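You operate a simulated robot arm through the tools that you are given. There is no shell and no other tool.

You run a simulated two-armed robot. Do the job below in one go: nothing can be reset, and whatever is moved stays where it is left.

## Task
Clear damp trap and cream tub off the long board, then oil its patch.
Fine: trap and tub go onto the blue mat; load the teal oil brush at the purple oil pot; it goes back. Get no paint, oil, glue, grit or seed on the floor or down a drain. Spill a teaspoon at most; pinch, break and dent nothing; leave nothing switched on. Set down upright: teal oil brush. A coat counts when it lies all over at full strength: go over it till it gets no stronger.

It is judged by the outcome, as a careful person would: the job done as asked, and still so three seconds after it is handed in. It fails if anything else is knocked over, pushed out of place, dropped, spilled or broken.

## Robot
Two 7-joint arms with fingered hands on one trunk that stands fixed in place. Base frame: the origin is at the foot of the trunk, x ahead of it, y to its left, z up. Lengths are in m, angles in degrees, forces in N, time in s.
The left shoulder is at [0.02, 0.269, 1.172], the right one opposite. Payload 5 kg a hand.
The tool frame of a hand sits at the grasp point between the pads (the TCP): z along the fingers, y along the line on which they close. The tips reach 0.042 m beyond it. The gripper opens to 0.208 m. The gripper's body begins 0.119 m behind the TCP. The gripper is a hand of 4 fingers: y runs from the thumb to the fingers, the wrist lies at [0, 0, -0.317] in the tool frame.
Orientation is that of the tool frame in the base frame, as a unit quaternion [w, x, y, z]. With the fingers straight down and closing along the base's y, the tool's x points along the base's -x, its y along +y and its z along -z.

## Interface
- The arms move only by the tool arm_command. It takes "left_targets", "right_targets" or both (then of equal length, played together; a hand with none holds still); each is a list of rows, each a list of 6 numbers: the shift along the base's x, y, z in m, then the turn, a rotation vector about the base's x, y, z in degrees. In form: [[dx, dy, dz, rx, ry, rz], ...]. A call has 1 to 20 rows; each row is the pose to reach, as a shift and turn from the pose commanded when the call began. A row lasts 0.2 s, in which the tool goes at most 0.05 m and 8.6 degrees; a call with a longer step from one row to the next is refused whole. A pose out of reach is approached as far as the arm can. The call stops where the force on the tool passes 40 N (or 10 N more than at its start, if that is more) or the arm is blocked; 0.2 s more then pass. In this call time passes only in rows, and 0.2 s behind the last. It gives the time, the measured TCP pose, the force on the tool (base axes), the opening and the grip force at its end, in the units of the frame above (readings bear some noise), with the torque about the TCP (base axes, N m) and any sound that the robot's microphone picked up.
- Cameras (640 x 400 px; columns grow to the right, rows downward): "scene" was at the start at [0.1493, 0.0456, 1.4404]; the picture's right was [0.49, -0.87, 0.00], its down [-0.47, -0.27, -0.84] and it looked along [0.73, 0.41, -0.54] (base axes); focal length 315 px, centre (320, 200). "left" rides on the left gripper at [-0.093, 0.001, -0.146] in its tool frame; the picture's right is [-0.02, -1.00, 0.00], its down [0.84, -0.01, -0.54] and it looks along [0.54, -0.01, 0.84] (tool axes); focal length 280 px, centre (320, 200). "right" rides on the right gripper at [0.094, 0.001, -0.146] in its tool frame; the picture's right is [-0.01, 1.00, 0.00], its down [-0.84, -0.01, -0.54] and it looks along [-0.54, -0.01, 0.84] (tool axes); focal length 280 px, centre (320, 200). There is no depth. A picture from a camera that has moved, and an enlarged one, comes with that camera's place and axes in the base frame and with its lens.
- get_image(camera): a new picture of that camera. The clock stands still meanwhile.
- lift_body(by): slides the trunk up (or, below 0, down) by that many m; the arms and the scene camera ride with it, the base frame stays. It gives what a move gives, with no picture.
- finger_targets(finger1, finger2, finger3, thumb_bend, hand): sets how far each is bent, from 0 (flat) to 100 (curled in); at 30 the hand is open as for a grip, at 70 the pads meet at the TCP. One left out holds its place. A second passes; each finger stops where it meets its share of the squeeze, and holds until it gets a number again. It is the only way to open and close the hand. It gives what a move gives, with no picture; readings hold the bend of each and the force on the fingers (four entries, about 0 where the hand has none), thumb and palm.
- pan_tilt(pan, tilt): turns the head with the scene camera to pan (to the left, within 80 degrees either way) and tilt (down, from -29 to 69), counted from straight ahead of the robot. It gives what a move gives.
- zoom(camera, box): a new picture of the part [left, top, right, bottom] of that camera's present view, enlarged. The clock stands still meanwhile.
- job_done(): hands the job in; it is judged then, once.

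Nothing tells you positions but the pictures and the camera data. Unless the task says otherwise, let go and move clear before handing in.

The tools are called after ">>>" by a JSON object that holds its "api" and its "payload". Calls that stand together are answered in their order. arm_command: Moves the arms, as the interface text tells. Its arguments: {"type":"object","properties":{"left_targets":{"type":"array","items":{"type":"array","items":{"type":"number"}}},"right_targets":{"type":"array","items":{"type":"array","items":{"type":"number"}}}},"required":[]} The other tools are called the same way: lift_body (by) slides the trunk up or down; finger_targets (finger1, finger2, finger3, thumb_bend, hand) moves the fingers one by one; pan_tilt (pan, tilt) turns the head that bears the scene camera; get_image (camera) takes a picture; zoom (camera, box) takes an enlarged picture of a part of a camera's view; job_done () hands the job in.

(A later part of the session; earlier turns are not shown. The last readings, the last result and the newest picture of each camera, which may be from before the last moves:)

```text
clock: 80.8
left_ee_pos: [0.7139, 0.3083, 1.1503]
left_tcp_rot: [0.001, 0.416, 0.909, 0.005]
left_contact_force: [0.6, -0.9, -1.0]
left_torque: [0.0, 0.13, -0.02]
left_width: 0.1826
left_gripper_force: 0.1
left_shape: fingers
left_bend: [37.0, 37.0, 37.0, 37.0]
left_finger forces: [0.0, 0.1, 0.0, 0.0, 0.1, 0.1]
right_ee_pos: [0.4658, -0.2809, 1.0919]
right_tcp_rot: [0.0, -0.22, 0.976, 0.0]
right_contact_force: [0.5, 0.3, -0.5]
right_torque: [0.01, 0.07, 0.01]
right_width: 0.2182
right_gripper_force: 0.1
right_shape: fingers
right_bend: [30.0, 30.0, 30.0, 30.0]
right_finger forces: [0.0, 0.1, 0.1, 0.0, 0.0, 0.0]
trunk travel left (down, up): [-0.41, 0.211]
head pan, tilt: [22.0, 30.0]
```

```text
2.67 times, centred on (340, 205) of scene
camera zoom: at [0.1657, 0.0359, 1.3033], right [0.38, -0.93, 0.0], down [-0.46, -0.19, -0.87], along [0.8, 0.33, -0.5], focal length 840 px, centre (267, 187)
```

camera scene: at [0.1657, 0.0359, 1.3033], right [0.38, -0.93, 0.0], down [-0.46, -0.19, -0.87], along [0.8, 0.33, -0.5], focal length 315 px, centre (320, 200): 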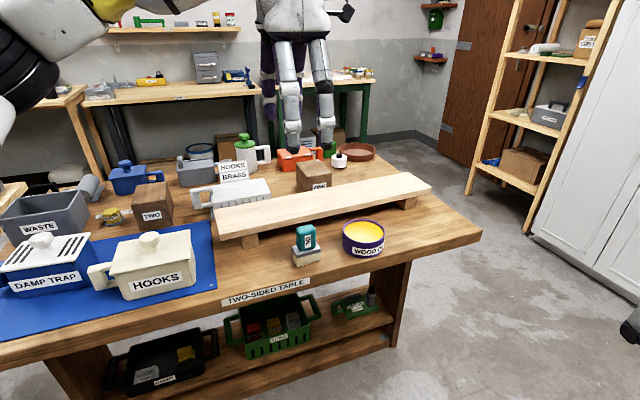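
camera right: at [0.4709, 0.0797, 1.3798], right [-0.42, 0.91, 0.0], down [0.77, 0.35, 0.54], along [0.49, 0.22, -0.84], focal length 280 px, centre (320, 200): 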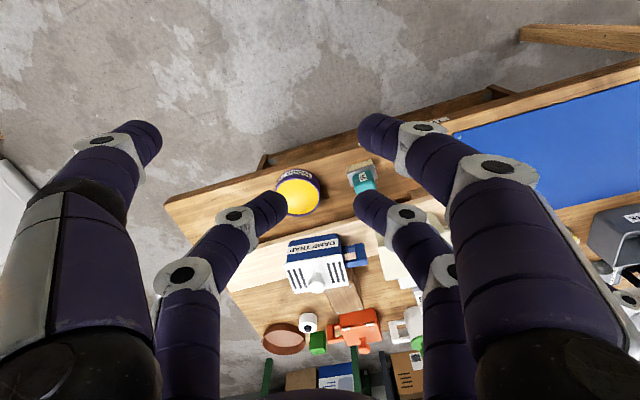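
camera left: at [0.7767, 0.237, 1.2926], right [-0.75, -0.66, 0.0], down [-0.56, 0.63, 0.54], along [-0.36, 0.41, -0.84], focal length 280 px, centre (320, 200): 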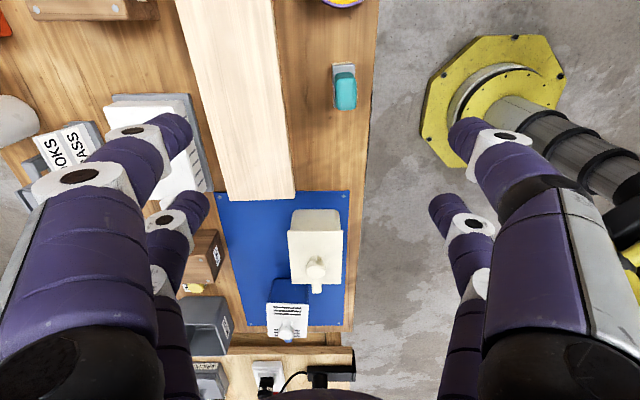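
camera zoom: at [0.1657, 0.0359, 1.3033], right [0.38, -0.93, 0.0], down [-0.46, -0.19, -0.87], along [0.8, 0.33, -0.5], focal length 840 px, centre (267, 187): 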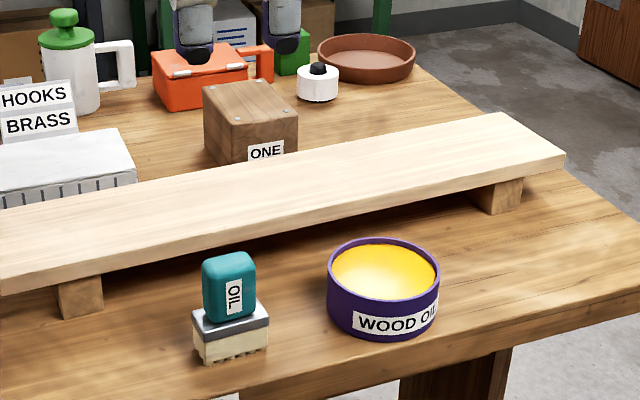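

The board looks uniformly bare from here. I'll lean the hand left again and move its camera over the middle and right of the board for a close top view.

>>> {"api": "arm_command", "payload": {"left_targets": [[0, 0, 0, -5.0, -4.3, 0], [0, 0, 0, -10.1, -8.7, 0], [0, 0, 0, -15.2, -13.0, 0], [0.03, -0.01, -0.02, -17, -14.6, 0], [0.06, -0.02, -0.04, -18.9, -16.3, 0], [0.09, -0.03, -0.05, -18.9, -16.3, 0], [0.12, -0.04, -0.05, -18.9, -16.3, 0], [0.15, -0.05, -0.05, -18.9, -16.3, 0]]}}

>>> {"api": "get_image", "payload": {"camera": "left"}}

>>> {"api": "zoom", "payload": {"camera": "left", "box": [200, 0, 420, 137]}}

>>> {"api": "zoom", "payload": {"camera": "left", "box": [200, 130, 420, 267]}}

>>> {"api": "zoom", "payload": {"camera": "left", "box": [200, 260, 420, 397]}}

```text
clock: 82.6
left_ee_pos: [0.8644, 0.2582, 1.0942]
left_tcp_rot: [0.194, 0.407, 0.888, -0.088]
left_contact_force: [0.7, 1.3, -0.6]
left_torque: [-0.11, 0.09, -0.08]
left_width: 0.1825
left_gripper_force: 0.0
left_shape: fingers
left_bend: [37.0, 37.0, 37.0, 37.0]
left_finger forces: [0.0, 0.0, 0.0, 0.0, 0.1, 0.0]
right_ee_pos: [0.4661, -0.2794, 1.0911]
right_tcp_rot: [-0.001, -0.22, 0.975, -0.001]
right_contact_force: [2.2, 0.0, -1.0]
right_torque: [-0.07, 0.2, -0.01]
right_width: 0.2184
right_gripper_force: 0.0
right_shape: fingers
right_bend: [30.0, 30.0, 30.0, 30.0]
right_finger forces: [0.1, 0.1, 0.1, 0.0, 0.1, 0.0]
trunk travel left (down, up): [-0.41, 0.211]
head pan, tilt: [22.0, 30.0]
```

```text
taken
camera left: at [0.8808, 0.2395, 1.2651], right [-0.75, -0.66, 0.0], down [-0.66, 0.74, 0.14], along [-0.09, 0.1, -0.99], focal length 280 px, centre (320, 200)
```

left: 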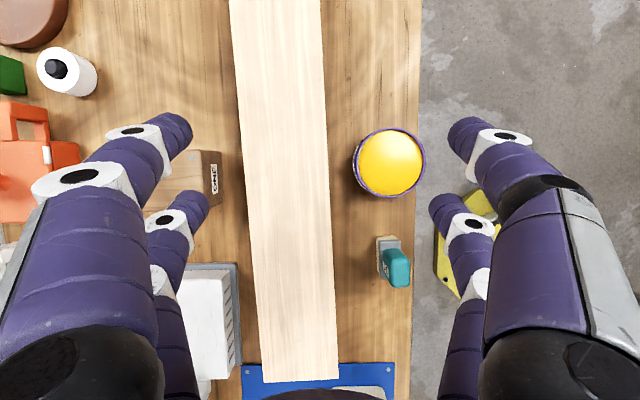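

```text
2.91 times, centred on (310, 68) of left
camera zoom: at [0.8808, 0.2395, 1.2651], right [-0.75, -0.66, 0.0], down [-0.66, 0.74, 0.14], along [-0.09, 0.1, -0.99], focal length 816 px, centre (349, 582)
```

zoom: 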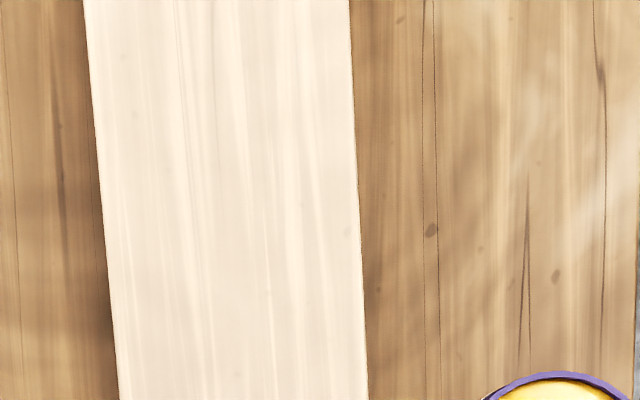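

```text
2.91 times, centred on (310, 198) of left
camera zoom: at [0.8808, 0.2395, 1.2651], right [-0.75, -0.66, 0.0], down [-0.66, 0.74, 0.14], along [-0.09, 0.1, -0.99], focal length 816 px, centre (349, 204)
```

zoom: 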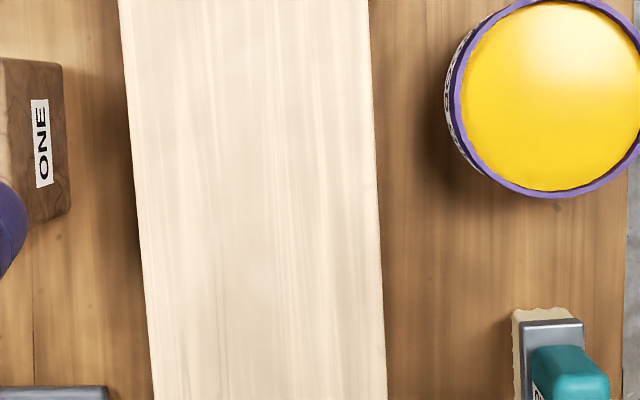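

```text
2.91 times, centred on (310, 328) of left
camera zoom: at [0.8808, 0.2395, 1.2651], right [-0.75, -0.66, 0.0], down [-0.66, 0.74, 0.14], along [-0.09, 0.1, -0.99], focal length 816 px, centre (349, -174)
```

zoom: 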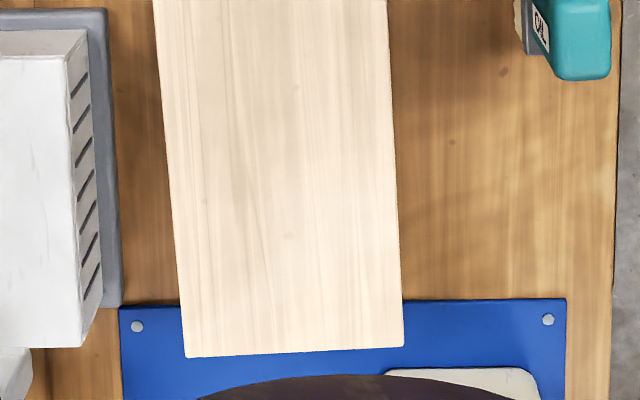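

There seems to be a faintly paler rectangle in the middle of the board. I'll zoom tighter to find its borders.

>>> {"api": "zoom", "payload": {"camera": "left", "box": [230, 190, 350, 265]}}

>>> {"api": "zoom", "payload": {"camera": "left", "box": [230, 230, 350, 305]}}

>>> {"api": "zoom", "payload": {"camera": "left", "box": [220, 0, 340, 75]}}

>>> {"api": "zoom", "payload": {"camera": "left", "box": [220, 70, 340, 145]}}

```text
5.33 times, centred on (290, 228) of left
camera zoom: at [0.8808, 0.2395, 1.2651], right [-0.75, -0.66, 0.0], down [-0.66, 0.74, 0.14], along [-0.09, 0.1, -0.99], focal length 1495 px, centre (480, 53)
```

zoom: 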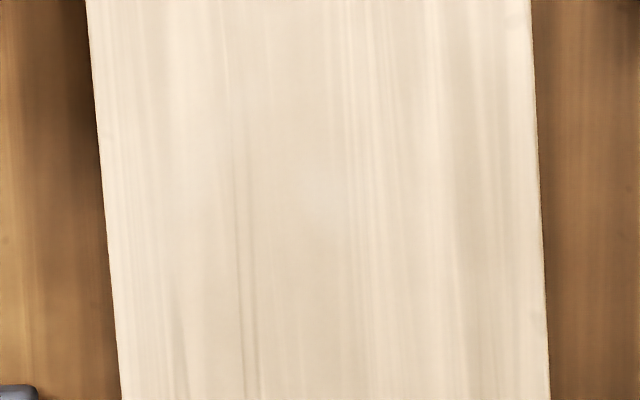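

```text
5.33 times, centred on (290, 268) of left
camera zoom: at [0.8808, 0.2395, 1.2651], right [-0.75, -0.66, 0.0], down [-0.66, 0.74, 0.14], along [-0.09, 0.1, -0.99], focal length 1495 px, centre (480, -160)
```

zoom: 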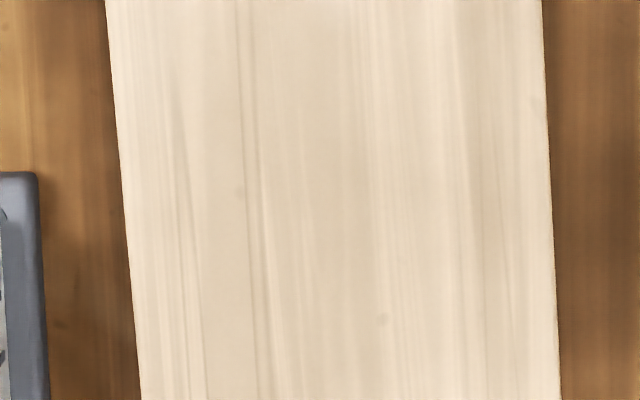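

```text
5.33 times, centred on (280, 38) of left
camera zoom: at [0.8808, 0.2395, 1.2651], right [-0.75, -0.66, 0.0], down [-0.66, 0.74, 0.14], along [-0.09, 0.1, -0.99], focal length 1495 px, centre (533, 1067)
```

zoom: 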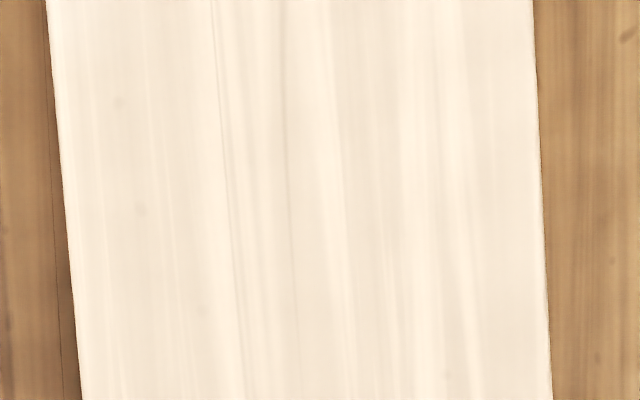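

```text
5.33 times, centred on (280, 108) of left
camera zoom: at [0.8808, 0.2395, 1.2651], right [-0.75, -0.66, 0.0], down [-0.66, 0.74, 0.14], along [-0.09, 0.1, -0.99], focal length 1495 px, centre (533, 693)
```

zoom: 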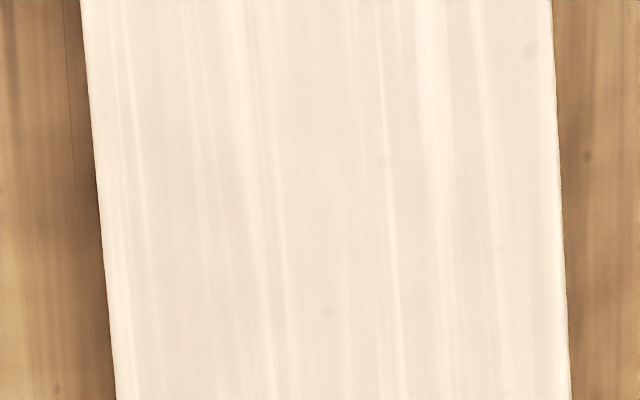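

The patch border is only faint; the first strokes will reveal it. Next I need the brush's exact place and size.

>>> {"api": "zoom", "payload": {"camera": "left", "box": [350, 215, 446, 305]}}

>>> {"api": "zoom", "payload": {"camera": "scene", "box": [270, 210, 350, 280]}}

>>> {"api": "zoom", "payload": {"camera": "scene", "box": [320, 205, 410, 275]}}

```text
4.44 times, centred on (398, 260) of left
camera zoom: at [0.8808, 0.2395, 1.2651], right [-0.75, -0.66, 0.0], down [-0.66, 0.74, 0.14], along [-0.09, 0.1, -0.99], focal length 1246 px, centre (-27, -67)
```

zoom: 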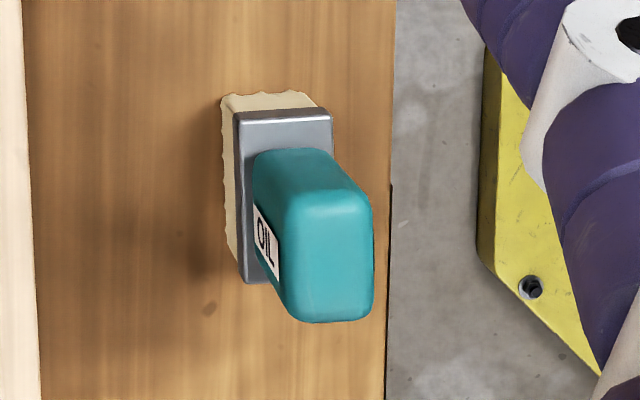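

```text
5.71 times, centred on (310, 245) of scene
camera zoom: at [0.1663, 0.0362, 1.3026], right [0.37, -0.93, 0.0], down [-0.47, -0.19, -0.86], along [0.8, 0.32, -0.5], focal length 1800 px, centre (377, -57)
```

zoom: 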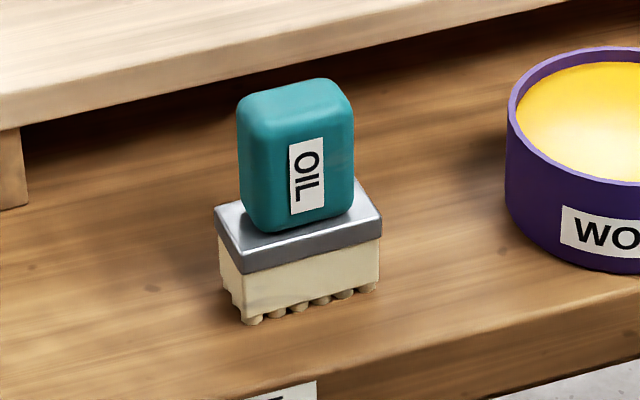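

```text
5.71 times, centred on (365, 240) of scene
camera zoom: at [0.1663, 0.0362, 1.3026], right [0.37, -0.93, 0.0], down [-0.47, -0.19, -0.86], along [0.8, 0.32, -0.5], focal length 1800 px, centre (63, -29)
```

zoom: 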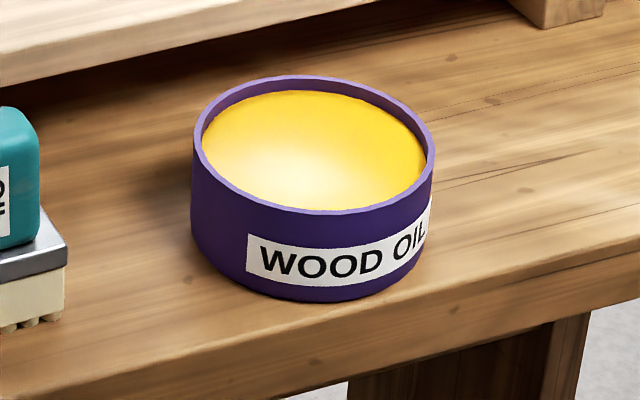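

The brush axis is at ≈(0.690, 0.2805), yaw ≈41°, handle about 4.5×3 cm and ~0.84–0.89 high — too narrow for all four fingers, so I'll hold it with one opposing pair. I need to know which fingers form the left hand's +x pair.

>>> {"api": "finger_targets", "payload": {"hand": "left", "finger1": 56, "thumb_bend": 56}}

>>> {"api": "get_image", "payload": {"camera": "left"}}

```text
clock: 83.6
left_ee_pos: [0.8623, 0.2567, 1.0962]
left_tcp_rot: [0.196, 0.407, 0.888, -0.088]
left_contact_force: [0.2, -0.3, 0.9]
left_torque: [0.0, 0.01, 0.03]
left_width: 0.0816
left_gripper_force: 0.1
left_shape: fingers
left_bend: [56.0, 37.0, 37.0, 56.0]
left_finger forces: [0.0, 0.0, 0.1, 0.1, 0.0, 0.0]
right_ee_pos: [0.4666, -0.28, 1.0927]
right_tcp_rot: [0.0, -0.22, 0.975, 0.001]
right_contact_force: [0.2, -0.6, 0.1]
right_torque: [0.0, 0.0, -0.01]
right_width: 0.2184
right_gripper_force: 0.1
right_shape: fingers
right_bend: [30.0, 30.0, 30.0, 30.0]
right_finger forces: [0.1, 0.1, 0.0, 0.0, 0.0, 0.0]
trunk travel left (down, up): [-0.41, 0.211]
head pan, tilt: [22.0, 30.0]
```

```text
taken
camera left: at [0.8789, 0.2382, 1.2678], right [-0.75, -0.66, 0.0], down [-0.66, 0.74, 0.14], along [-0.09, 0.1, -0.99], focal length 280 px, centre (320, 200)
```

left: 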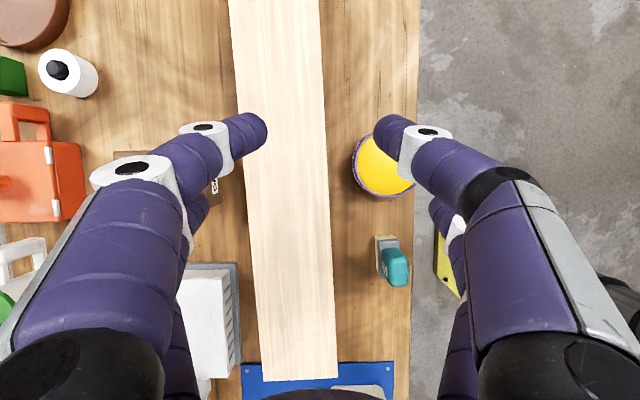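

Finger2 and finger3 are the lower (left) pair. I'll set all fingers to a narrow opening, lean the hand to ~44° (needed to reach the far part of the board later) and hover over the brush.

>>> {"api": "finger_targets", "payload": {"hand": "left", "finger1": 56, "finger2": 56, "finger3": 56, "thumb_bend": 56}}

>>> {"api": "arm_command", "payload": {"left_targets": [[-0.027, 0.002, -0.01, -2.4, -2.1, 0], [-0.054, 0.004, -0.02, -4.8, -4.2, 0], [-0.081, 0.006, -0.03, -7.2, -6.2, 0], [-0.108, 0.008, -0.045, -9.6, -8.3, 0], [-0.135, 0.01, -0.065, -12.0, -10.4, 0], [-0.162, 0.012, -0.083, -14.5, -12.5, 0]]}}

>>> {"api": "get_image", "payload": {"camera": "left"}}

>>> {"api": "zoom", "payload": {"camera": "scene", "box": [220, 130, 420, 280]}}

```text
clock: 84.6
left_ee_pos: [0.862, 0.2573, 1.0961]
left_tcp_rot: [0.195, 0.409, 0.887, -0.089]
left_contact_force: [0.9, -0.4, -0.3]
left_torque: [0.03, 0.01, 0.03]
left_width: 0.0817
left_gripper_force: 0.0
left_shape: fingers
left_bend: [56.0, 56.0, 56.0, 56.0]
left_finger forces: [0.0, 0.0, 0.1, 0.0, 0.1, 0.0]
right_ee_pos: [0.4655, -0.2805, 1.0941]
right_tcp_rot: [0.0, -0.22, 0.976, 0.001]
right_contact_force: [0.4, 0.8, 0.6]
right_torque: [-0.01, -0.01, -0.01]
right_width: 0.2184
right_gripper_force: 0.0
right_shape: fingers
right_bend: [30.0, 30.0, 30.0, 30.0]
right_finger forces: [0.0, 0.0, 0.0, 0.0, 0.0, 0.0]
trunk travel left (down, up): [-0.41, 0.211]
head pan, tilt: [22.0, 30.0]
```

```text
clock: 86.0
left_ee_pos: [0.6997, 0.269, 1.0154]
left_tcp_rot: [0.341, 0.386, 0.843, -0.154]
left_contact_force: [-0.6, 0.5, -0.5]
left_torque: [0.0, 0.03, -0.05]
left_width: 0.0816
left_gripper_force: 0.0
left_shape: fingers
left_bend: [56.0, 56.0, 56.0, 56.0]
left_finger forces: [0.0, 0.0, 0.0, 0.0, 0.0, 0.0]
right_ee_pos: [0.4649, -0.2795, 1.0917]
right_tcp_rot: [0.0, -0.221, 0.975, 0.0]
right_contact_force: [-0.2, -0.2, -0.7]
right_torque: [-0.06, -0.01, 0.0]
right_width: 0.2182
right_gripper_force: 0.0
right_shape: fingers
right_bend: [30.0, 30.0, 30.0, 30.0]
right_finger forces: [0.1, 0.1, 0.1, 0.1, 0.0, 0.0]
trunk travel left (down, up): [-0.41, 0.211]
head pan, tilt: [22.0, 30.0]
```

```text
taken
camera left: at [0.6793, 0.2944, 1.1856], right [-0.75, -0.66, 0.01], down [-0.65, 0.73, -0.2], along [0.13, -0.15, -0.98], focal length 280 px, centre (320, 200)
```

left: 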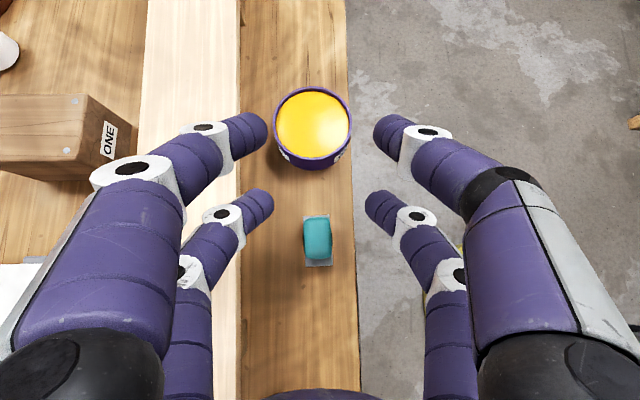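

```text
2.67 times, centred on (320, 205) of scene
camera zoom: at [0.1649, 0.0364, 1.3034], right [0.37, -0.93, 0.0], down [-0.46, -0.19, -0.87], along [0.8, 0.32, -0.5], focal length 840 px, centre (320, 187)
```

zoom: 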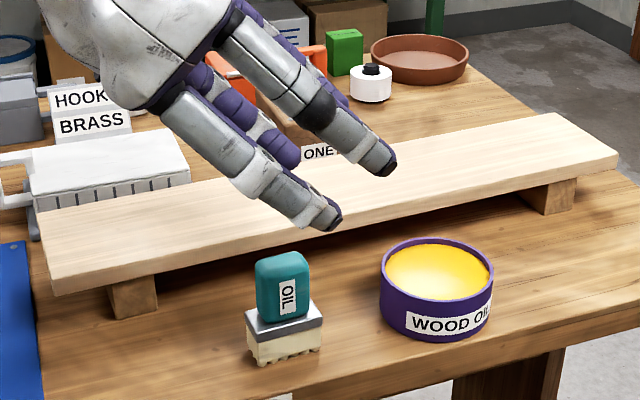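

The hand is lined up: the brush handle is centred between the lower finger pair (within 2 mm across). Descending around the handle.

>>> {"api": "arm_command", "payload": {"left_targets": [[0.001, 0.001, -0.03, 0, 0, 0], [0.001, 0.001, -0.06, 0, 0, 0], [0.001, 0.001, -0.085, 0, 0, 0], [0.001, 0.001, -0.1, 0, 0, 0], [0.001, 0.001, -0.112, 0, 0, 0]]}}

>>> {"api": "get_image", "payload": {"camera": "left"}}

>>> {"api": "zoom", "payload": {"camera": "scene", "box": [250, 170, 390, 275]}}

```text
clock: 87.2
left_ee_pos: [0.7023, 0.2708, 0.9032]
left_tcp_rot: [0.34, 0.387, 0.843, -0.154]
left_contact_force: [0.1, 0.4, 0.8]
left_torque: [0.0, -0.01, -0.02]
left_width: 0.0816
left_gripper_force: 0.0
left_shape: fingers
left_bend: [56.0, 56.0, 56.0, 56.0]
left_finger forces: [0.1, 0.0, 0.1, 0.0, 0.0, 0.0]
right_ee_pos: [0.4653, -0.2802, 1.0938]
right_tcp_rot: [0.001, -0.22, 0.975, 0.0]
right_contact_force: [-0.3, 1.0, 0.2]
right_torque: [0.0, 0.03, -0.01]
right_width: 0.2182
right_gripper_force: 0.0
right_shape: fingers
right_bend: [30.0, 30.0, 30.0, 30.0]
right_finger forces: [0.0, 0.1, 0.0, 0.1, 0.0, 0.0]
trunk travel left (down, up): [-0.41, 0.211]
head pan, tilt: [22.0, 30.0]
```

```text
taken
camera left: at [0.6812, 0.2958, 1.073], right [-0.75, -0.66, 0.01], down [-0.65, 0.74, -0.2], along [0.12, -0.15, -0.98], focal length 280 px, centre (320, 200)
```

left: 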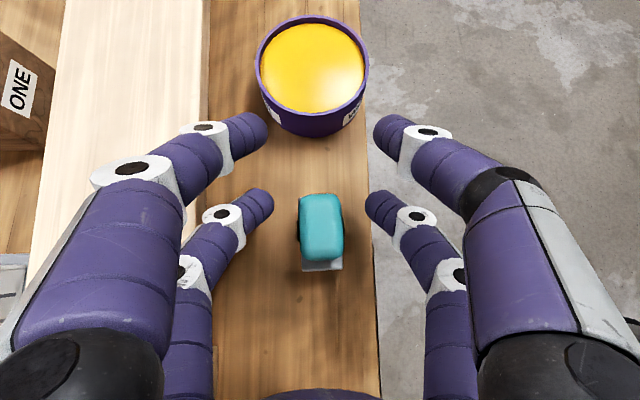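

```text
3.81 times, centred on (320, 222) of scene
camera zoom: at [0.1651, 0.0359, 1.3033], right [0.37, -0.93, 0.0], down [-0.46, -0.19, -0.87], along [0.8, 0.32, -0.5], focal length 1200 px, centre (320, 114)
```

zoom: 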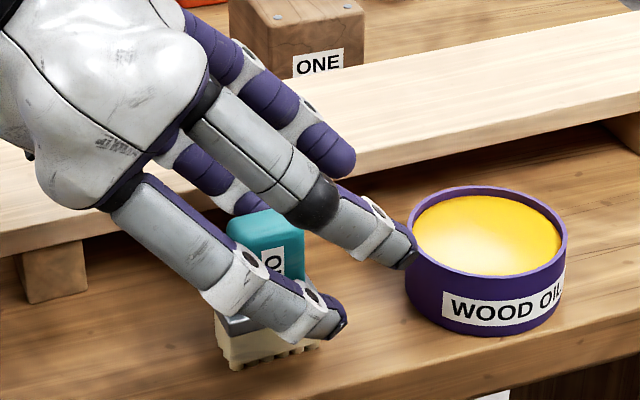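

Handle sits well between the lower pair, clear of the pot. Closing only finger2 and finger3 on the handle.

>>> {"api": "finger_targets", "payload": {"hand": "left", "finger2": 64, "finger3": 64}}

>>> {"api": "get_image", "payload": {"camera": "left"}}

>>> {"api": "zoom", "payload": {"camera": "scene", "box": [250, 170, 390, 275]}}

```text
clock: 88.2
left_ee_pos: [0.7021, 0.2709, 0.9025]
left_tcp_rot: [0.341, 0.387, 0.843, -0.154]
left_contact_force: [0.0, -0.2, 0.5]
left_torque: [-0.02, -0.03, 0.0]
left_width: 0.0815
left_gripper_force: 0.1
left_shape: fingers
left_bend: [56.0, 64.0, 64.0, 56.0]
left_finger forces: [0.1, 0.1, 0.0, 0.1, 0.0, 0.0]
right_ee_pos: [0.4645, -0.2799, 1.0927]
right_tcp_rot: [0.0, -0.22, 0.975, 0.0]
right_contact_force: [0.5, 0.3, 0.3]
right_torque: [-0.01, 0.01, 0.02]
right_width: 0.2181
right_gripper_force: 0.0
right_shape: fingers
right_bend: [30.0, 30.0, 30.0, 30.0]
right_finger forces: [0.0, 0.1, 0.0, 0.1, 0.1, 0.0]
trunk travel left (down, up): [-0.41, 0.211]
head pan, tilt: [22.0, 30.0]
```

```text
taken
camera left: at [0.6812, 0.2957, 1.0732], right [-0.75, -0.66, 0.01], down [-0.65, 0.74, -0.2], along [0.12, -0.15, -0.98], focal length 280 px, centre (320, 200)
```

left: 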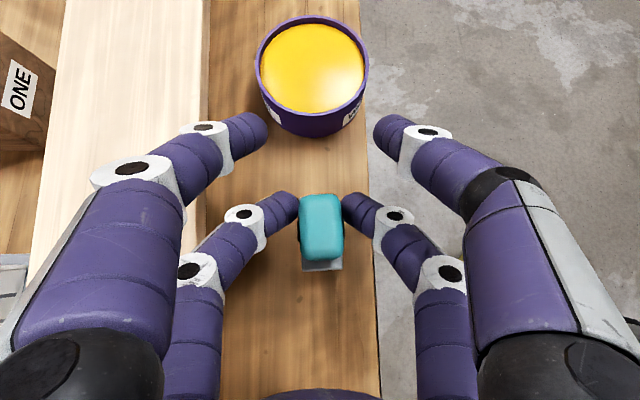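

```text
3.81 times, centred on (320, 222) of scene
camera zoom: at [0.165, 0.0359, 1.3033], right [0.37, -0.93, 0.0], down [-0.46, -0.19, -0.87], along [0.8, 0.32, -0.5], focal length 1200 px, centre (320, 114)
```

zoom: 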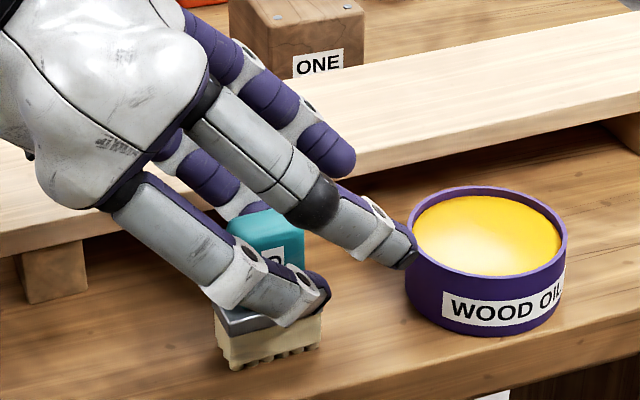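

The tips are about to touch near the handle's right end; I'll slide 8 mm left along the handle so they grip its middle, then close.

>>> {"api": "finger_targets", "payload": {"hand": "left", "finger2": 62, "finger3": 62}}

>>> {"api": "arm_command", "payload": {"left_targets": [[-0.0026, 0.003, 0, 0, 0, 0], [-0.0055, 0.0062, 0, 0, 0, 0]]}}

>>> {"api": "finger_targets", "payload": {"hand": "left", "finger2": 67, "finger3": 67}}

>>> {"api": "get_image", "payload": {"camera": "left"}}

```text
clock: 89.2
left_ee_pos: [0.7017, 0.2706, 0.9036]
left_tcp_rot: [0.341, 0.387, 0.842, -0.155]
left_contact_force: [-1.1, 0.9, -0.3]
left_torque: [-0.01, 0.01, -0.01]
left_width: 0.0814
left_gripper_force: 0.1
left_shape: fingers
left_bend: [56.0, 62.0, 62.0, 56.0]
left_finger forces: [0.0, 0.0, 0.0, 0.2, 0.0, 0.1]
right_ee_pos: [0.4665, -0.2804, 1.092]
right_tcp_rot: [-0.001, -0.219, 0.976, 0.0]
right_contact_force: [0.4, 0.0, 0.3]
right_torque: [0.01, 0.0, 0.01]
right_width: 0.2183
right_gripper_force: 0.1
right_shape: fingers
right_bend: [30.0, 30.0, 30.0, 30.0]
right_finger forces: [0.1, 0.0, 0.0, 0.1, 0.1, 0.0]
trunk travel left (down, up): [-0.41, 0.211]
head pan, tilt: [22.0, 30.0]
```

```text
clock: 89.8
left_ee_pos: [0.6962, 0.275, 0.9021]
left_tcp_rot: [0.34, 0.387, 0.843, -0.154]
left_contact_force: [-0.7, -0.4, -0.3]
left_torque: [-0.04, 0.0, -0.01]
left_width: 0.0816
left_gripper_force: 0.1
left_shape: fingers
left_bend: [56.0, 62.0, 62.0, 56.0]
left_finger forces: [0.2, 0.0, 0.0, 0.1, 0.0, 0.0]
right_ee_pos: [0.4648, -0.2795, 1.0934]
right_tcp_rot: [0.0, -0.22, 0.975, 0.0]
right_contact_force: [0.2, -0.3, 0.1]
right_torque: [-0.02, -0.01, 0.01]
right_width: 0.2183
right_gripper_force: 0.1
right_shape: fingers
right_bend: [30.0, 30.0, 30.0, 30.0]
right_finger forces: [0.0, 0.0, 0.0, 0.0, 0.0, 0.1]
trunk travel left (down, up): [-0.41, 0.211]
head pan, tilt: [22.0, 30.0]
```

```text
clock: 90.8
left_ee_pos: [0.6953, 0.2766, 0.9022]
left_tcp_rot: [0.34, 0.387, 0.843, -0.155]
left_contact_force: [-0.7, 0.7, -0.7]
left_torque: [-0.04, -0.02, -0.01]
left_width: 0.0814
left_gripper_force: 3.2
left_shape: fingers
left_bend: [56.0, 65.0, 65.0, 56.0]
left_finger forces: [0.0, 3.2, 3.1, 0.0, 0.0, 0.1]
right_ee_pos: [0.464, -0.2791, 1.0921]
right_tcp_rot: [-0.001, -0.219, 0.976, 0.0]
right_contact_force: [-0.1, -0.2, 0.3]
right_torque: [0.0, 0.01, 0.0]
right_width: 0.2183
right_gripper_force: 0.1
right_shape: fingers
right_bend: [30.0, 30.0, 30.0, 30.0]
right_finger forces: [0.0, 0.1, 0.1, 0.0, 0.0, 0.1]
trunk travel left (down, up): [-0.41, 0.211]
head pan, tilt: [22.0, 30.0]
```

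```text
taken
camera left: at [0.6753, 0.3013, 1.073], right [-0.75, -0.66, 0.01], down [-0.65, 0.74, -0.2], along [0.12, -0.15, -0.98], focal length 280 px, centre (320, 200)
```

left: 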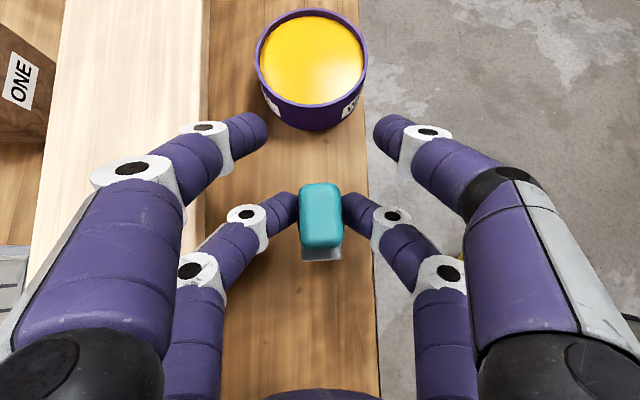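

Both fingers touch the handle at its middle (3 N). I'll firm up to a secure hold.

>>> {"api": "finger_targets", "payload": {"hand": "left", "finger2": 74, "finger3": 74}}

>>> {"api": "zoom", "payload": {"camera": "scene", "box": [250, 170, 390, 275]}}

>>> {"api": "zoom", "payload": {"camera": "left", "box": [240, 150, 400, 290]}}

```text
clock: 91.8
left_ee_pos: [0.6956, 0.2768, 0.9024]
left_tcp_rot: [0.34, 0.389, 0.842, -0.155]
left_contact_force: [0.0, 0.5, -0.4]
left_torque: [-0.01, 0.01, -0.02]
left_width: 0.0816
left_gripper_force: 8.3
left_shape: fingers
left_bend: [56.0, 65.0, 65.0, 56.0]
left_finger forces: [0.0, 8.1, 8.3, 0.0, 0.0, 0.0]
right_ee_pos: [0.4656, -0.2813, 1.0921]
right_tcp_rot: [0.001, -0.22, 0.975, 0.001]
right_contact_force: [-0.8, -0.6, 0.0]
right_torque: [0.01, -0.01, 0.0]
right_width: 0.2182
right_gripper_force: 0.1
right_shape: fingers
right_bend: [30.0, 30.0, 30.0, 30.0]
right_finger forces: [0.1, 0.1, 0.0, 0.0, 0.0, 0.1]
trunk travel left (down, up): [-0.41, 0.211]
head pan, tilt: [22.0, 30.0]
```

```text
3.81 times, centred on (320, 222) of scene
camera zoom: at [0.165, 0.0359, 1.3033], right [0.37, -0.93, 0.0], down [-0.46, -0.19, -0.87], along [0.8, 0.32, -0.5], focal length 1200 px, centre (320, 114)
```

zoom: 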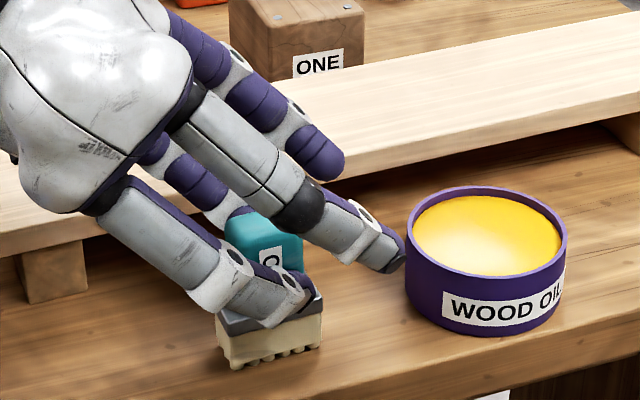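

```text
2.86 times, centred on (320, 220) of left
camera zoom: at [0.6754, 0.3012, 1.073], right [-0.75, -0.66, 0.01], down [-0.65, 0.74, -0.2], along [0.12, -0.15, -0.98], focal length 801 px, centre (320, 143)
```

zoom: 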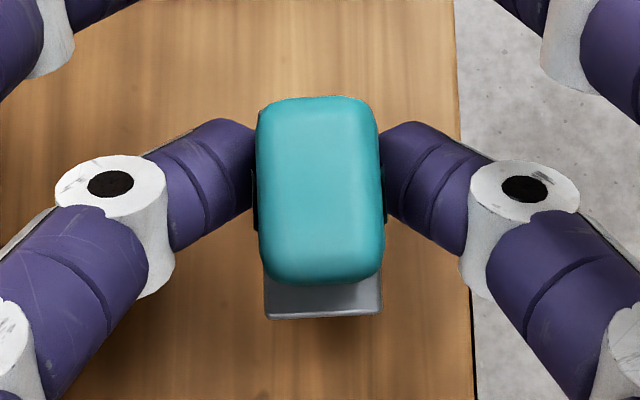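

The hold is firm (8 N each). I'll note this pose for the return (TCP ≈ (0.6956, 0.2768, 0.9024)) and lift 4 cm to check that the brush hangs straight.

>>> {"api": "arm_command", "payload": {"left_targets": [[0, 0, 0.01, 0, 0, 0], [0, 0, 0.025, 0, 0, 0], [0, 0, 0.045, 0, 0, 0]]}}

>>> {"api": "zoom", "payload": {"camera": "scene", "box": [250, 150, 390, 255]}}

>>> {"api": "zoom", "payload": {"camera": "left", "box": [240, 150, 400, 290]}}

```text
clock: 92.6
left_ee_pos: [0.6954, 0.2771, 0.9481]
left_tcp_rot: [0.34, 0.387, 0.843, -0.154]
left_contact_force: [0.4, 0.6, -0.5]
left_torque: [0.02, -0.03, -0.01]
left_width: 0.0814
left_gripper_force: 8.1
left_shape: fingers
left_bend: [56.0, 65.0, 65.0, 56.0]
left_finger forces: [0.1, 8.2, 8.2, 0.0, 0.1, 0.0]
right_ee_pos: [0.4655, -0.2801, 1.0924]
right_tcp_rot: [0.0, -0.22, 0.976, 0.001]
right_contact_force: [0.5, -0.2, 1.3]
right_torque: [-0.02, -0.01, 0.01]
right_width: 0.2184
right_gripper_force: 0.1
right_shape: fingers
right_bend: [30.0, 30.0, 30.0, 30.0]
right_finger forces: [0.1, 0.0, 0.0, 0.0, 0.0, 0.0]
trunk travel left (down, up): [-0.41, 0.211]
head pan, tilt: [22.0, 30.0]
```

```text
3.81 times, centred on (320, 202) of scene
camera zoom: at [0.1649, 0.0358, 1.3034], right [0.37, -0.93, 0.0], down [-0.46, -0.19, -0.87], along [0.8, 0.32, -0.5], focal length 1200 px, centre (320, 190)
```

zoom: 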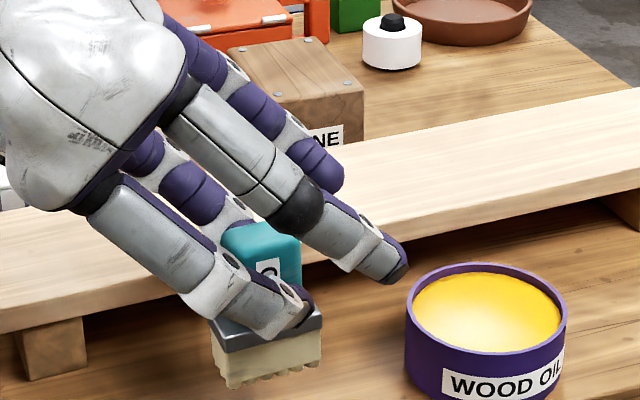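

```text
2.86 times, centred on (320, 220) of left
camera zoom: at [0.6757, 0.3017, 1.118], right [-0.75, -0.66, 0.01], down [-0.65, 0.74, -0.2], along [0.12, -0.15, -0.98], focal length 801 px, centre (320, 143)
```

zoom: 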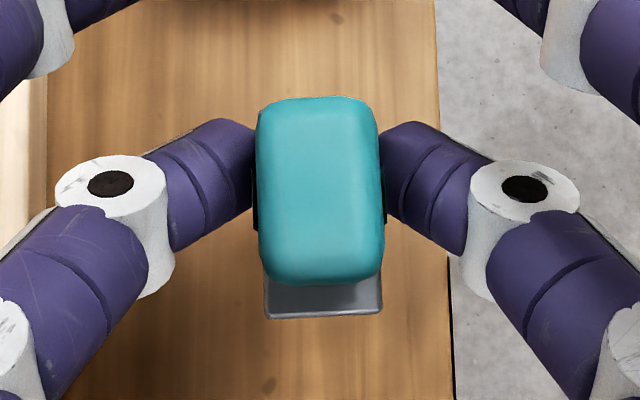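

The brush hangs upright. Now I'll raise it over the rim and move it above the centre of the oil pot at ≈(0.795, 0.174).

>>> {"api": "arm_command", "payload": {"left_targets": [[0, 0, 0.02, 0, 0, 0], [0.01, -0.01, 0.04, 0, 0, 0], [0.035, -0.036, 0.045, 0, 0, 0], [0.06, -0.062, 0.045, 0, 0, 0], [0.085, -0.088, 0.045, 0, 0, 0], [0.1036, -0.107, 0.045, 0, 0, 0]]}}

>>> {"api": "get_image", "payload": {"camera": "left"}}

>>> {"api": "zoom", "payload": {"camera": "scene", "box": [290, 150, 450, 270]}}

```text
clock: 94.0
left_ee_pos: [0.7987, 0.1725, 0.9947]
left_tcp_rot: [0.339, 0.388, 0.843, -0.154]
left_contact_force: [0.6, -0.6, -0.6]
left_torque: [0.03, -0.02, 0.0]
left_width: 0.0819
left_gripper_force: 8.2
left_shape: fingers
left_bend: [56.0, 65.0, 65.0, 56.0]
left_finger forces: [0.0, 8.0, 8.0, 0.1, 0.1, 0.1]
right_ee_pos: [0.4651, -0.2804, 1.0923]
right_tcp_rot: [0.0, -0.22, 0.975, 0.0]
right_contact_force: [-0.3, 0.9, -0.9]
right_torque: [0.04, 0.05, 0.01]
right_width: 0.2185
right_gripper_force: 0.2
right_shape: fingers
right_bend: [30.0, 30.0, 30.0, 30.0]
right_finger forces: [0.1, 0.0, 0.1, 0.0, 0.1, 0.0]
trunk travel left (down, up): [-0.41, 0.211]
head pan, tilt: [22.0, 30.0]
```

```text
taken
camera left: at [0.7789, 0.1968, 1.1644], right [-0.75, -0.66, 0.01], down [-0.65, 0.74, -0.2], along [0.12, -0.15, -0.98], focal length 280 px, centre (320, 200)
```

left: 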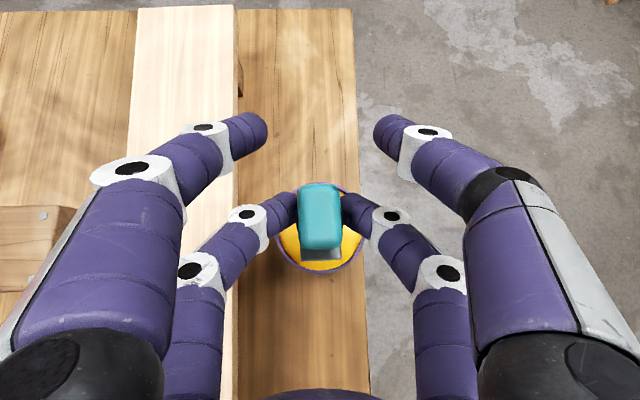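

```text
3.33 times, centred on (370, 210) of scene
camera zoom: at [0.1653, 0.0356, 1.3032], right [0.37, -0.93, 0.0], down [-0.46, -0.19, -0.87], along [0.8, 0.32, -0.5], focal length 1050 px, centre (153, 167)
```

zoom: 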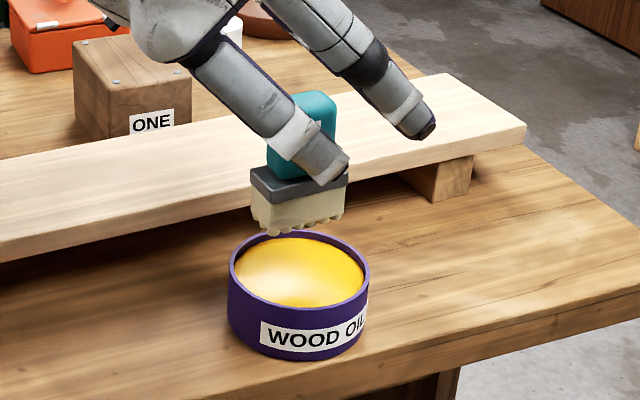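

Brush is over the pot; I'll nudge it onto the pot's centre and dip the bristles about 1 cm into the oil.

>>> {"api": "arm_command", "payload": {"left_targets": [[0.0025, -0.0044, -0.015, 0, 0, 0], [0.0025, -0.0044, -0.03, 0, 0, 0], [0.0025, -0.0044, -0.045, 0, 0, 0], [0.0025, -0.0044, -0.056, 0, 0, 0], [0.0025, -0.0044, -0.064, 0, 0, 0]]}}

>>> {"api": "zoom", "payload": {"camera": "scene", "box": [290, 150, 450, 270]}}

>>> {"api": "zoom", "payload": {"camera": "left", "box": [240, 150, 400, 290]}}

```text
clock: 95.2
left_ee_pos: [0.8034, 0.1693, 0.9325]
left_tcp_rot: [0.343, 0.387, 0.842, -0.153]
left_contact_force: [1.0, -2.0, 16.5]
left_torque: [-0.09, -0.12, 0.02]
left_width: 0.0813
left_gripper_force: 12.8
left_shape: fingers
left_bend: [56.0, 65.0, 65.0, 56.0]
left_finger forces: [0.0, 12.7, 12.9, 0.1, 0.1, 0.0]
right_ee_pos: [0.4642, -0.2805, 1.0933]
right_tcp_rot: [0.001, -0.22, 0.975, 0.0]
right_contact_force: [0.2, -0.4, -0.2]
right_torque: [-0.01, -0.02, 0.01]
right_width: 0.2182
right_gripper_force: 0.1
right_shape: fingers
right_bend: [30.0, 30.0, 30.0, 30.0]
right_finger forces: [0.0, 0.1, 0.1, 0.0, 0.1, 0.0]
trunk travel left (down, up): [-0.41, 0.211]
head pan, tilt: [22.0, 30.0]
```

```text
3.33 times, centred on (370, 210) of scene
camera zoom: at [0.164, 0.0357, 1.3037], right [0.37, -0.93, 0.0], down [-0.46, -0.19, -0.87], along [0.8, 0.32, -0.5], focal length 1050 px, centre (153, 167)
```

zoom: 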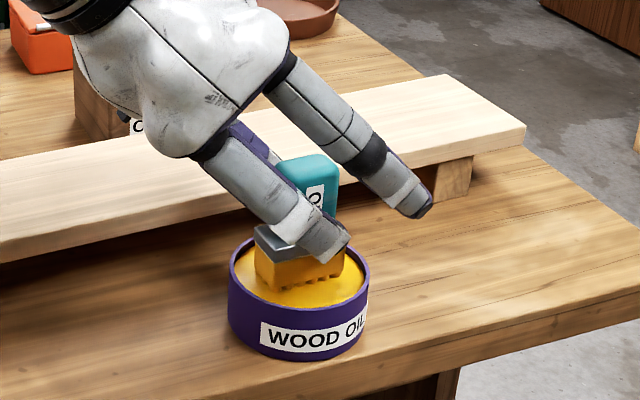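

```text
2.86 times, centred on (320, 220) of left
camera zoom: at [0.782, 0.192, 1.1026], right [-0.75, -0.66, 0.0], down [-0.65, 0.73, -0.2], along [0.13, -0.15, -0.98], focal length 801 px, centre (320, 143)
```

zoom: 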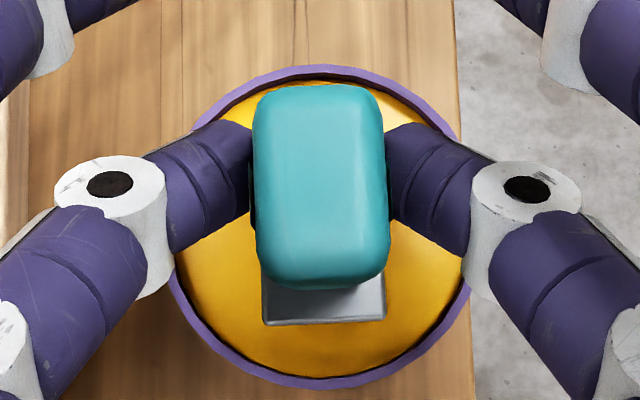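

The bristles are loaded (orange), but the brush met resistance and slid up a little in the grip. I'll ease off, tighten the hold, then raise it slowly and let it drip over the pot.

>>> {"api": "arm_command", "payload": {"left_targets": [[0, 0, 0.004, 0, 0, 0], [0, 0, 0.008, 0, 0, 0]]}}

>>> {"api": "finger_targets", "payload": {"hand": "left", "finger2": 86, "finger3": 86}}

>>> {"api": "arm_command", "payload": {"left_targets": [[0, 0, 0.01, 0, 0, 0], [0, 0, 0.02, 0, 0, 0], [0, 0, 0.03, 0, 0, 0]]}}

>>> {"api": "zoom", "payload": {"camera": "scene", "box": [290, 150, 450, 270]}}

>>> {"api": "zoom", "payload": {"camera": "left", "box": [240, 150, 400, 290]}}

```text
clock: 95.8
left_ee_pos: [0.8007, 0.1688, 0.9344]
left_tcp_rot: [0.339, 0.387, 0.843, -0.155]
left_contact_force: [-0.1, -0.1, -1.1]
left_torque: [0.0, -0.01, 0.01]
left_width: 0.0812
left_gripper_force: 8.5
left_shape: fingers
left_bend: [56.0, 65.0, 65.0, 56.0]
left_finger forces: [0.1, 8.5, 8.4, 0.1, 0.0, 0.0]
right_ee_pos: [0.4652, -0.2805, 1.0934]
right_tcp_rot: [0.0, -0.22, 0.976, 0.0]
right_contact_force: [-0.2, 0.3, -0.6]
right_torque: [0.0, -0.01, 0.01]
right_width: 0.2182
right_gripper_force: 0.1
right_shape: fingers
right_bend: [30.0, 30.0, 30.0, 30.0]
right_finger forces: [0.0, 0.0, 0.1, 0.0, 0.1, 0.0]
trunk travel left (down, up): [-0.41, 0.211]
head pan, tilt: [22.0, 30.0]
```

```text
clock: 96.8
left_ee_pos: [0.8017, 0.1676, 0.9372]
left_tcp_rot: [0.34, 0.388, 0.843, -0.154]
left_contact_force: [0.1, 0.2, -0.2]
left_torque: [-0.05, 0.0, -0.02]
left_width: 0.0815
left_gripper_force: 7.7
left_shape: fingers
left_bend: [56.0, 65.0, 65.0, 56.0]
left_finger forces: [0.1, 8.3, 8.2, 0.1, 0.0, 0.1]
right_ee_pos: [0.4655, -0.2811, 1.0925]
right_tcp_rot: [0.0, -0.221, 0.975, 0.0]
right_contact_force: [-0.7, -1.0, -0.2]
right_torque: [0.01, 0.0, 0.0]
right_width: 0.2183
right_gripper_force: 0.1
right_shape: fingers
right_bend: [30.0, 30.0, 30.0, 30.0]
right_finger forces: [0.1, 0.1, 0.0, 0.0, 0.1, 0.1]
trunk travel left (down, up): [-0.41, 0.211]
head pan, tilt: [22.0, 30.0]
```

```text
clock: 97.6
left_ee_pos: [0.8025, 0.1663, 0.9667]
left_tcp_rot: [0.34, 0.387, 0.843, -0.154]
left_contact_force: [0.8, -0.1, -1.7]
left_torque: [0.02, -0.01, -0.01]
left_width: 0.0816
left_gripper_force: 8.6
left_shape: fingers
left_bend: [56.0, 65.0, 65.0, 56.0]
left_finger forces: [0.1, 8.3, 8.2, 0.1, 0.1, 0.0]
right_ee_pos: [0.4654, -0.2809, 1.0927]
right_tcp_rot: [0.0, -0.22, 0.975, 0.001]
right_contact_force: [0.4, 0.1, 0.0]
right_torque: [0.01, 0.02, -0.02]
right_width: 0.2182
right_gripper_force: 0.0
right_shape: fingers
right_bend: [30.0, 30.0, 30.0, 30.0]
right_finger forces: [0.0, 0.1, 0.0, 0.0, 0.0, 0.1]
trunk travel left (down, up): [-0.41, 0.211]
head pan, tilt: [22.0, 30.0]
```

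```text
3.33 times, centred on (370, 210) of scene
camera zoom: at [0.1649, 0.0359, 1.3034], right [0.37, -0.93, 0.0], down [-0.46, -0.19, -0.87], along [0.8, 0.32, -0.5], focal length 1050 px, centre (153, 167)
```

zoom: 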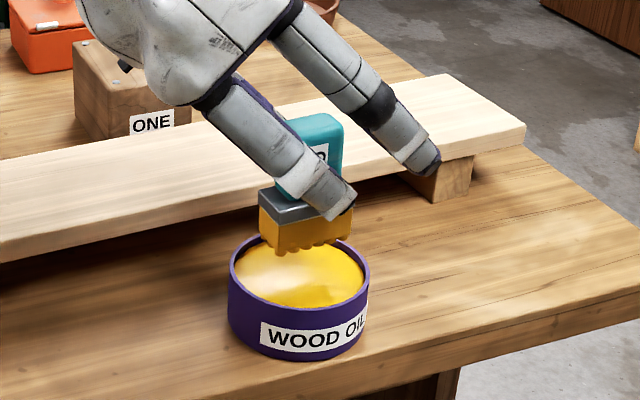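

```text
2.86 times, centred on (320, 220) of left
camera zoom: at [0.7824, 0.1905, 1.1371], right [-0.75, -0.66, 0.01], down [-0.65, 0.74, -0.2], along [0.13, -0.15, -0.98], focal length 801 px, centre (320, 143)
```

zoom: 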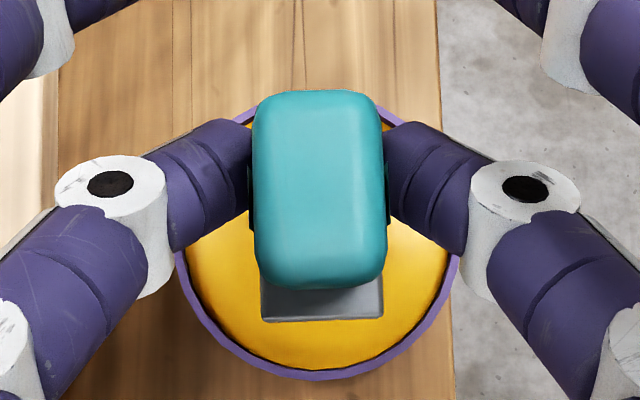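

The brush is loaded with oil. I'll hold a moment to drip, raise, and carry it over the board's middle.

>>> {"api": "arm_command", "payload": {"left_targets": [[0, 0, 0.0, 0, 0, 0], [0, 0, 0.0, 0, 0, 0], [0, 0, 0.0, 0, 0, 0], [0, 0, 0.01, 0, 0, 0], [0, 0, 0.025, 0, 0, 0], [0.01, 0.011, 0.035, 0, 0, 0], [0.033, 0.036, 0.035, 0, 0, 0], [0.056, 0.061, 0.035, 0, 0, 0], [0.08, 0.087, 0.035, 0, 0, 0], [0.1015, 0.1103, 0.035, 0, 0, 0]]}}

>>> {"api": "get_image", "payload": {"camera": "left"}}

>>> {"api": "zoom", "payload": {"camera": "scene", "box": [270, 130, 430, 250]}}

```text
clock: 99.8
left_ee_pos: [0.9033, 0.2772, 1.0021]
left_tcp_rot: [0.341, 0.387, 0.843, -0.153]
left_contact_force: [-0.5, 0.2, -0.5]
left_torque: [-0.02, -0.02, -0.05]
left_width: 0.0814
left_gripper_force: 8.4
left_shape: fingers
left_bend: [56.0, 65.0, 65.0, 56.0]
left_finger forces: [0.0, 8.3, 8.3, 0.1, 0.0, 0.0]
right_ee_pos: [0.4654, -0.2803, 1.0929]
right_tcp_rot: [0.0, -0.22, 0.975, 0.0]
right_contact_force: [-0.5, 0.2, -0.1]
right_torque: [-0.04, 0.05, 0.02]
right_width: 0.2181
right_gripper_force: 0.0
right_shape: fingers
right_bend: [30.0, 30.0, 30.0, 30.0]
right_finger forces: [0.0, 0.1, 0.0, 0.0, 0.1, 0.0]
trunk travel left (down, up): [-0.41, 0.211]
head pan, tilt: [22.0, 30.0]
```

```text
taken
camera left: at [0.8827, 0.3019, 1.172], right [-0.75, -0.66, 0.01], down [-0.65, 0.74, -0.2], along [0.12, -0.15, -0.98], focal length 280 px, centre (320, 200)
```

left: 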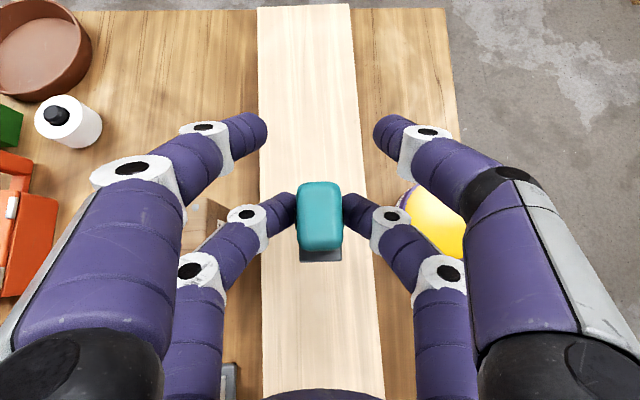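

```text
3.33 times, centred on (350, 190) of scene
camera zoom: at [0.1651, 0.0361, 1.3033], right [0.37, -0.93, 0.0], down [-0.46, -0.19, -0.87], along [0.8, 0.32, -0.5], focal length 1050 px, centre (220, 233)
```

zoom: 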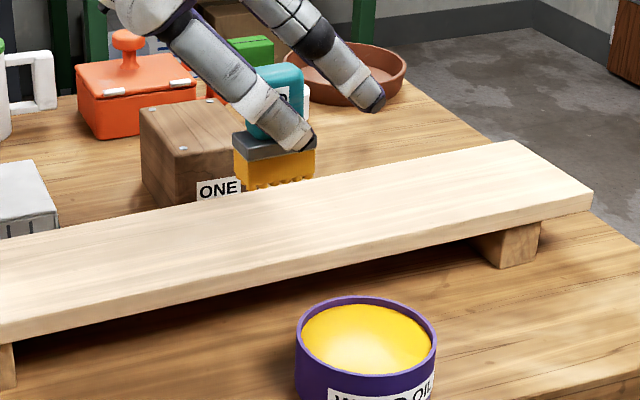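

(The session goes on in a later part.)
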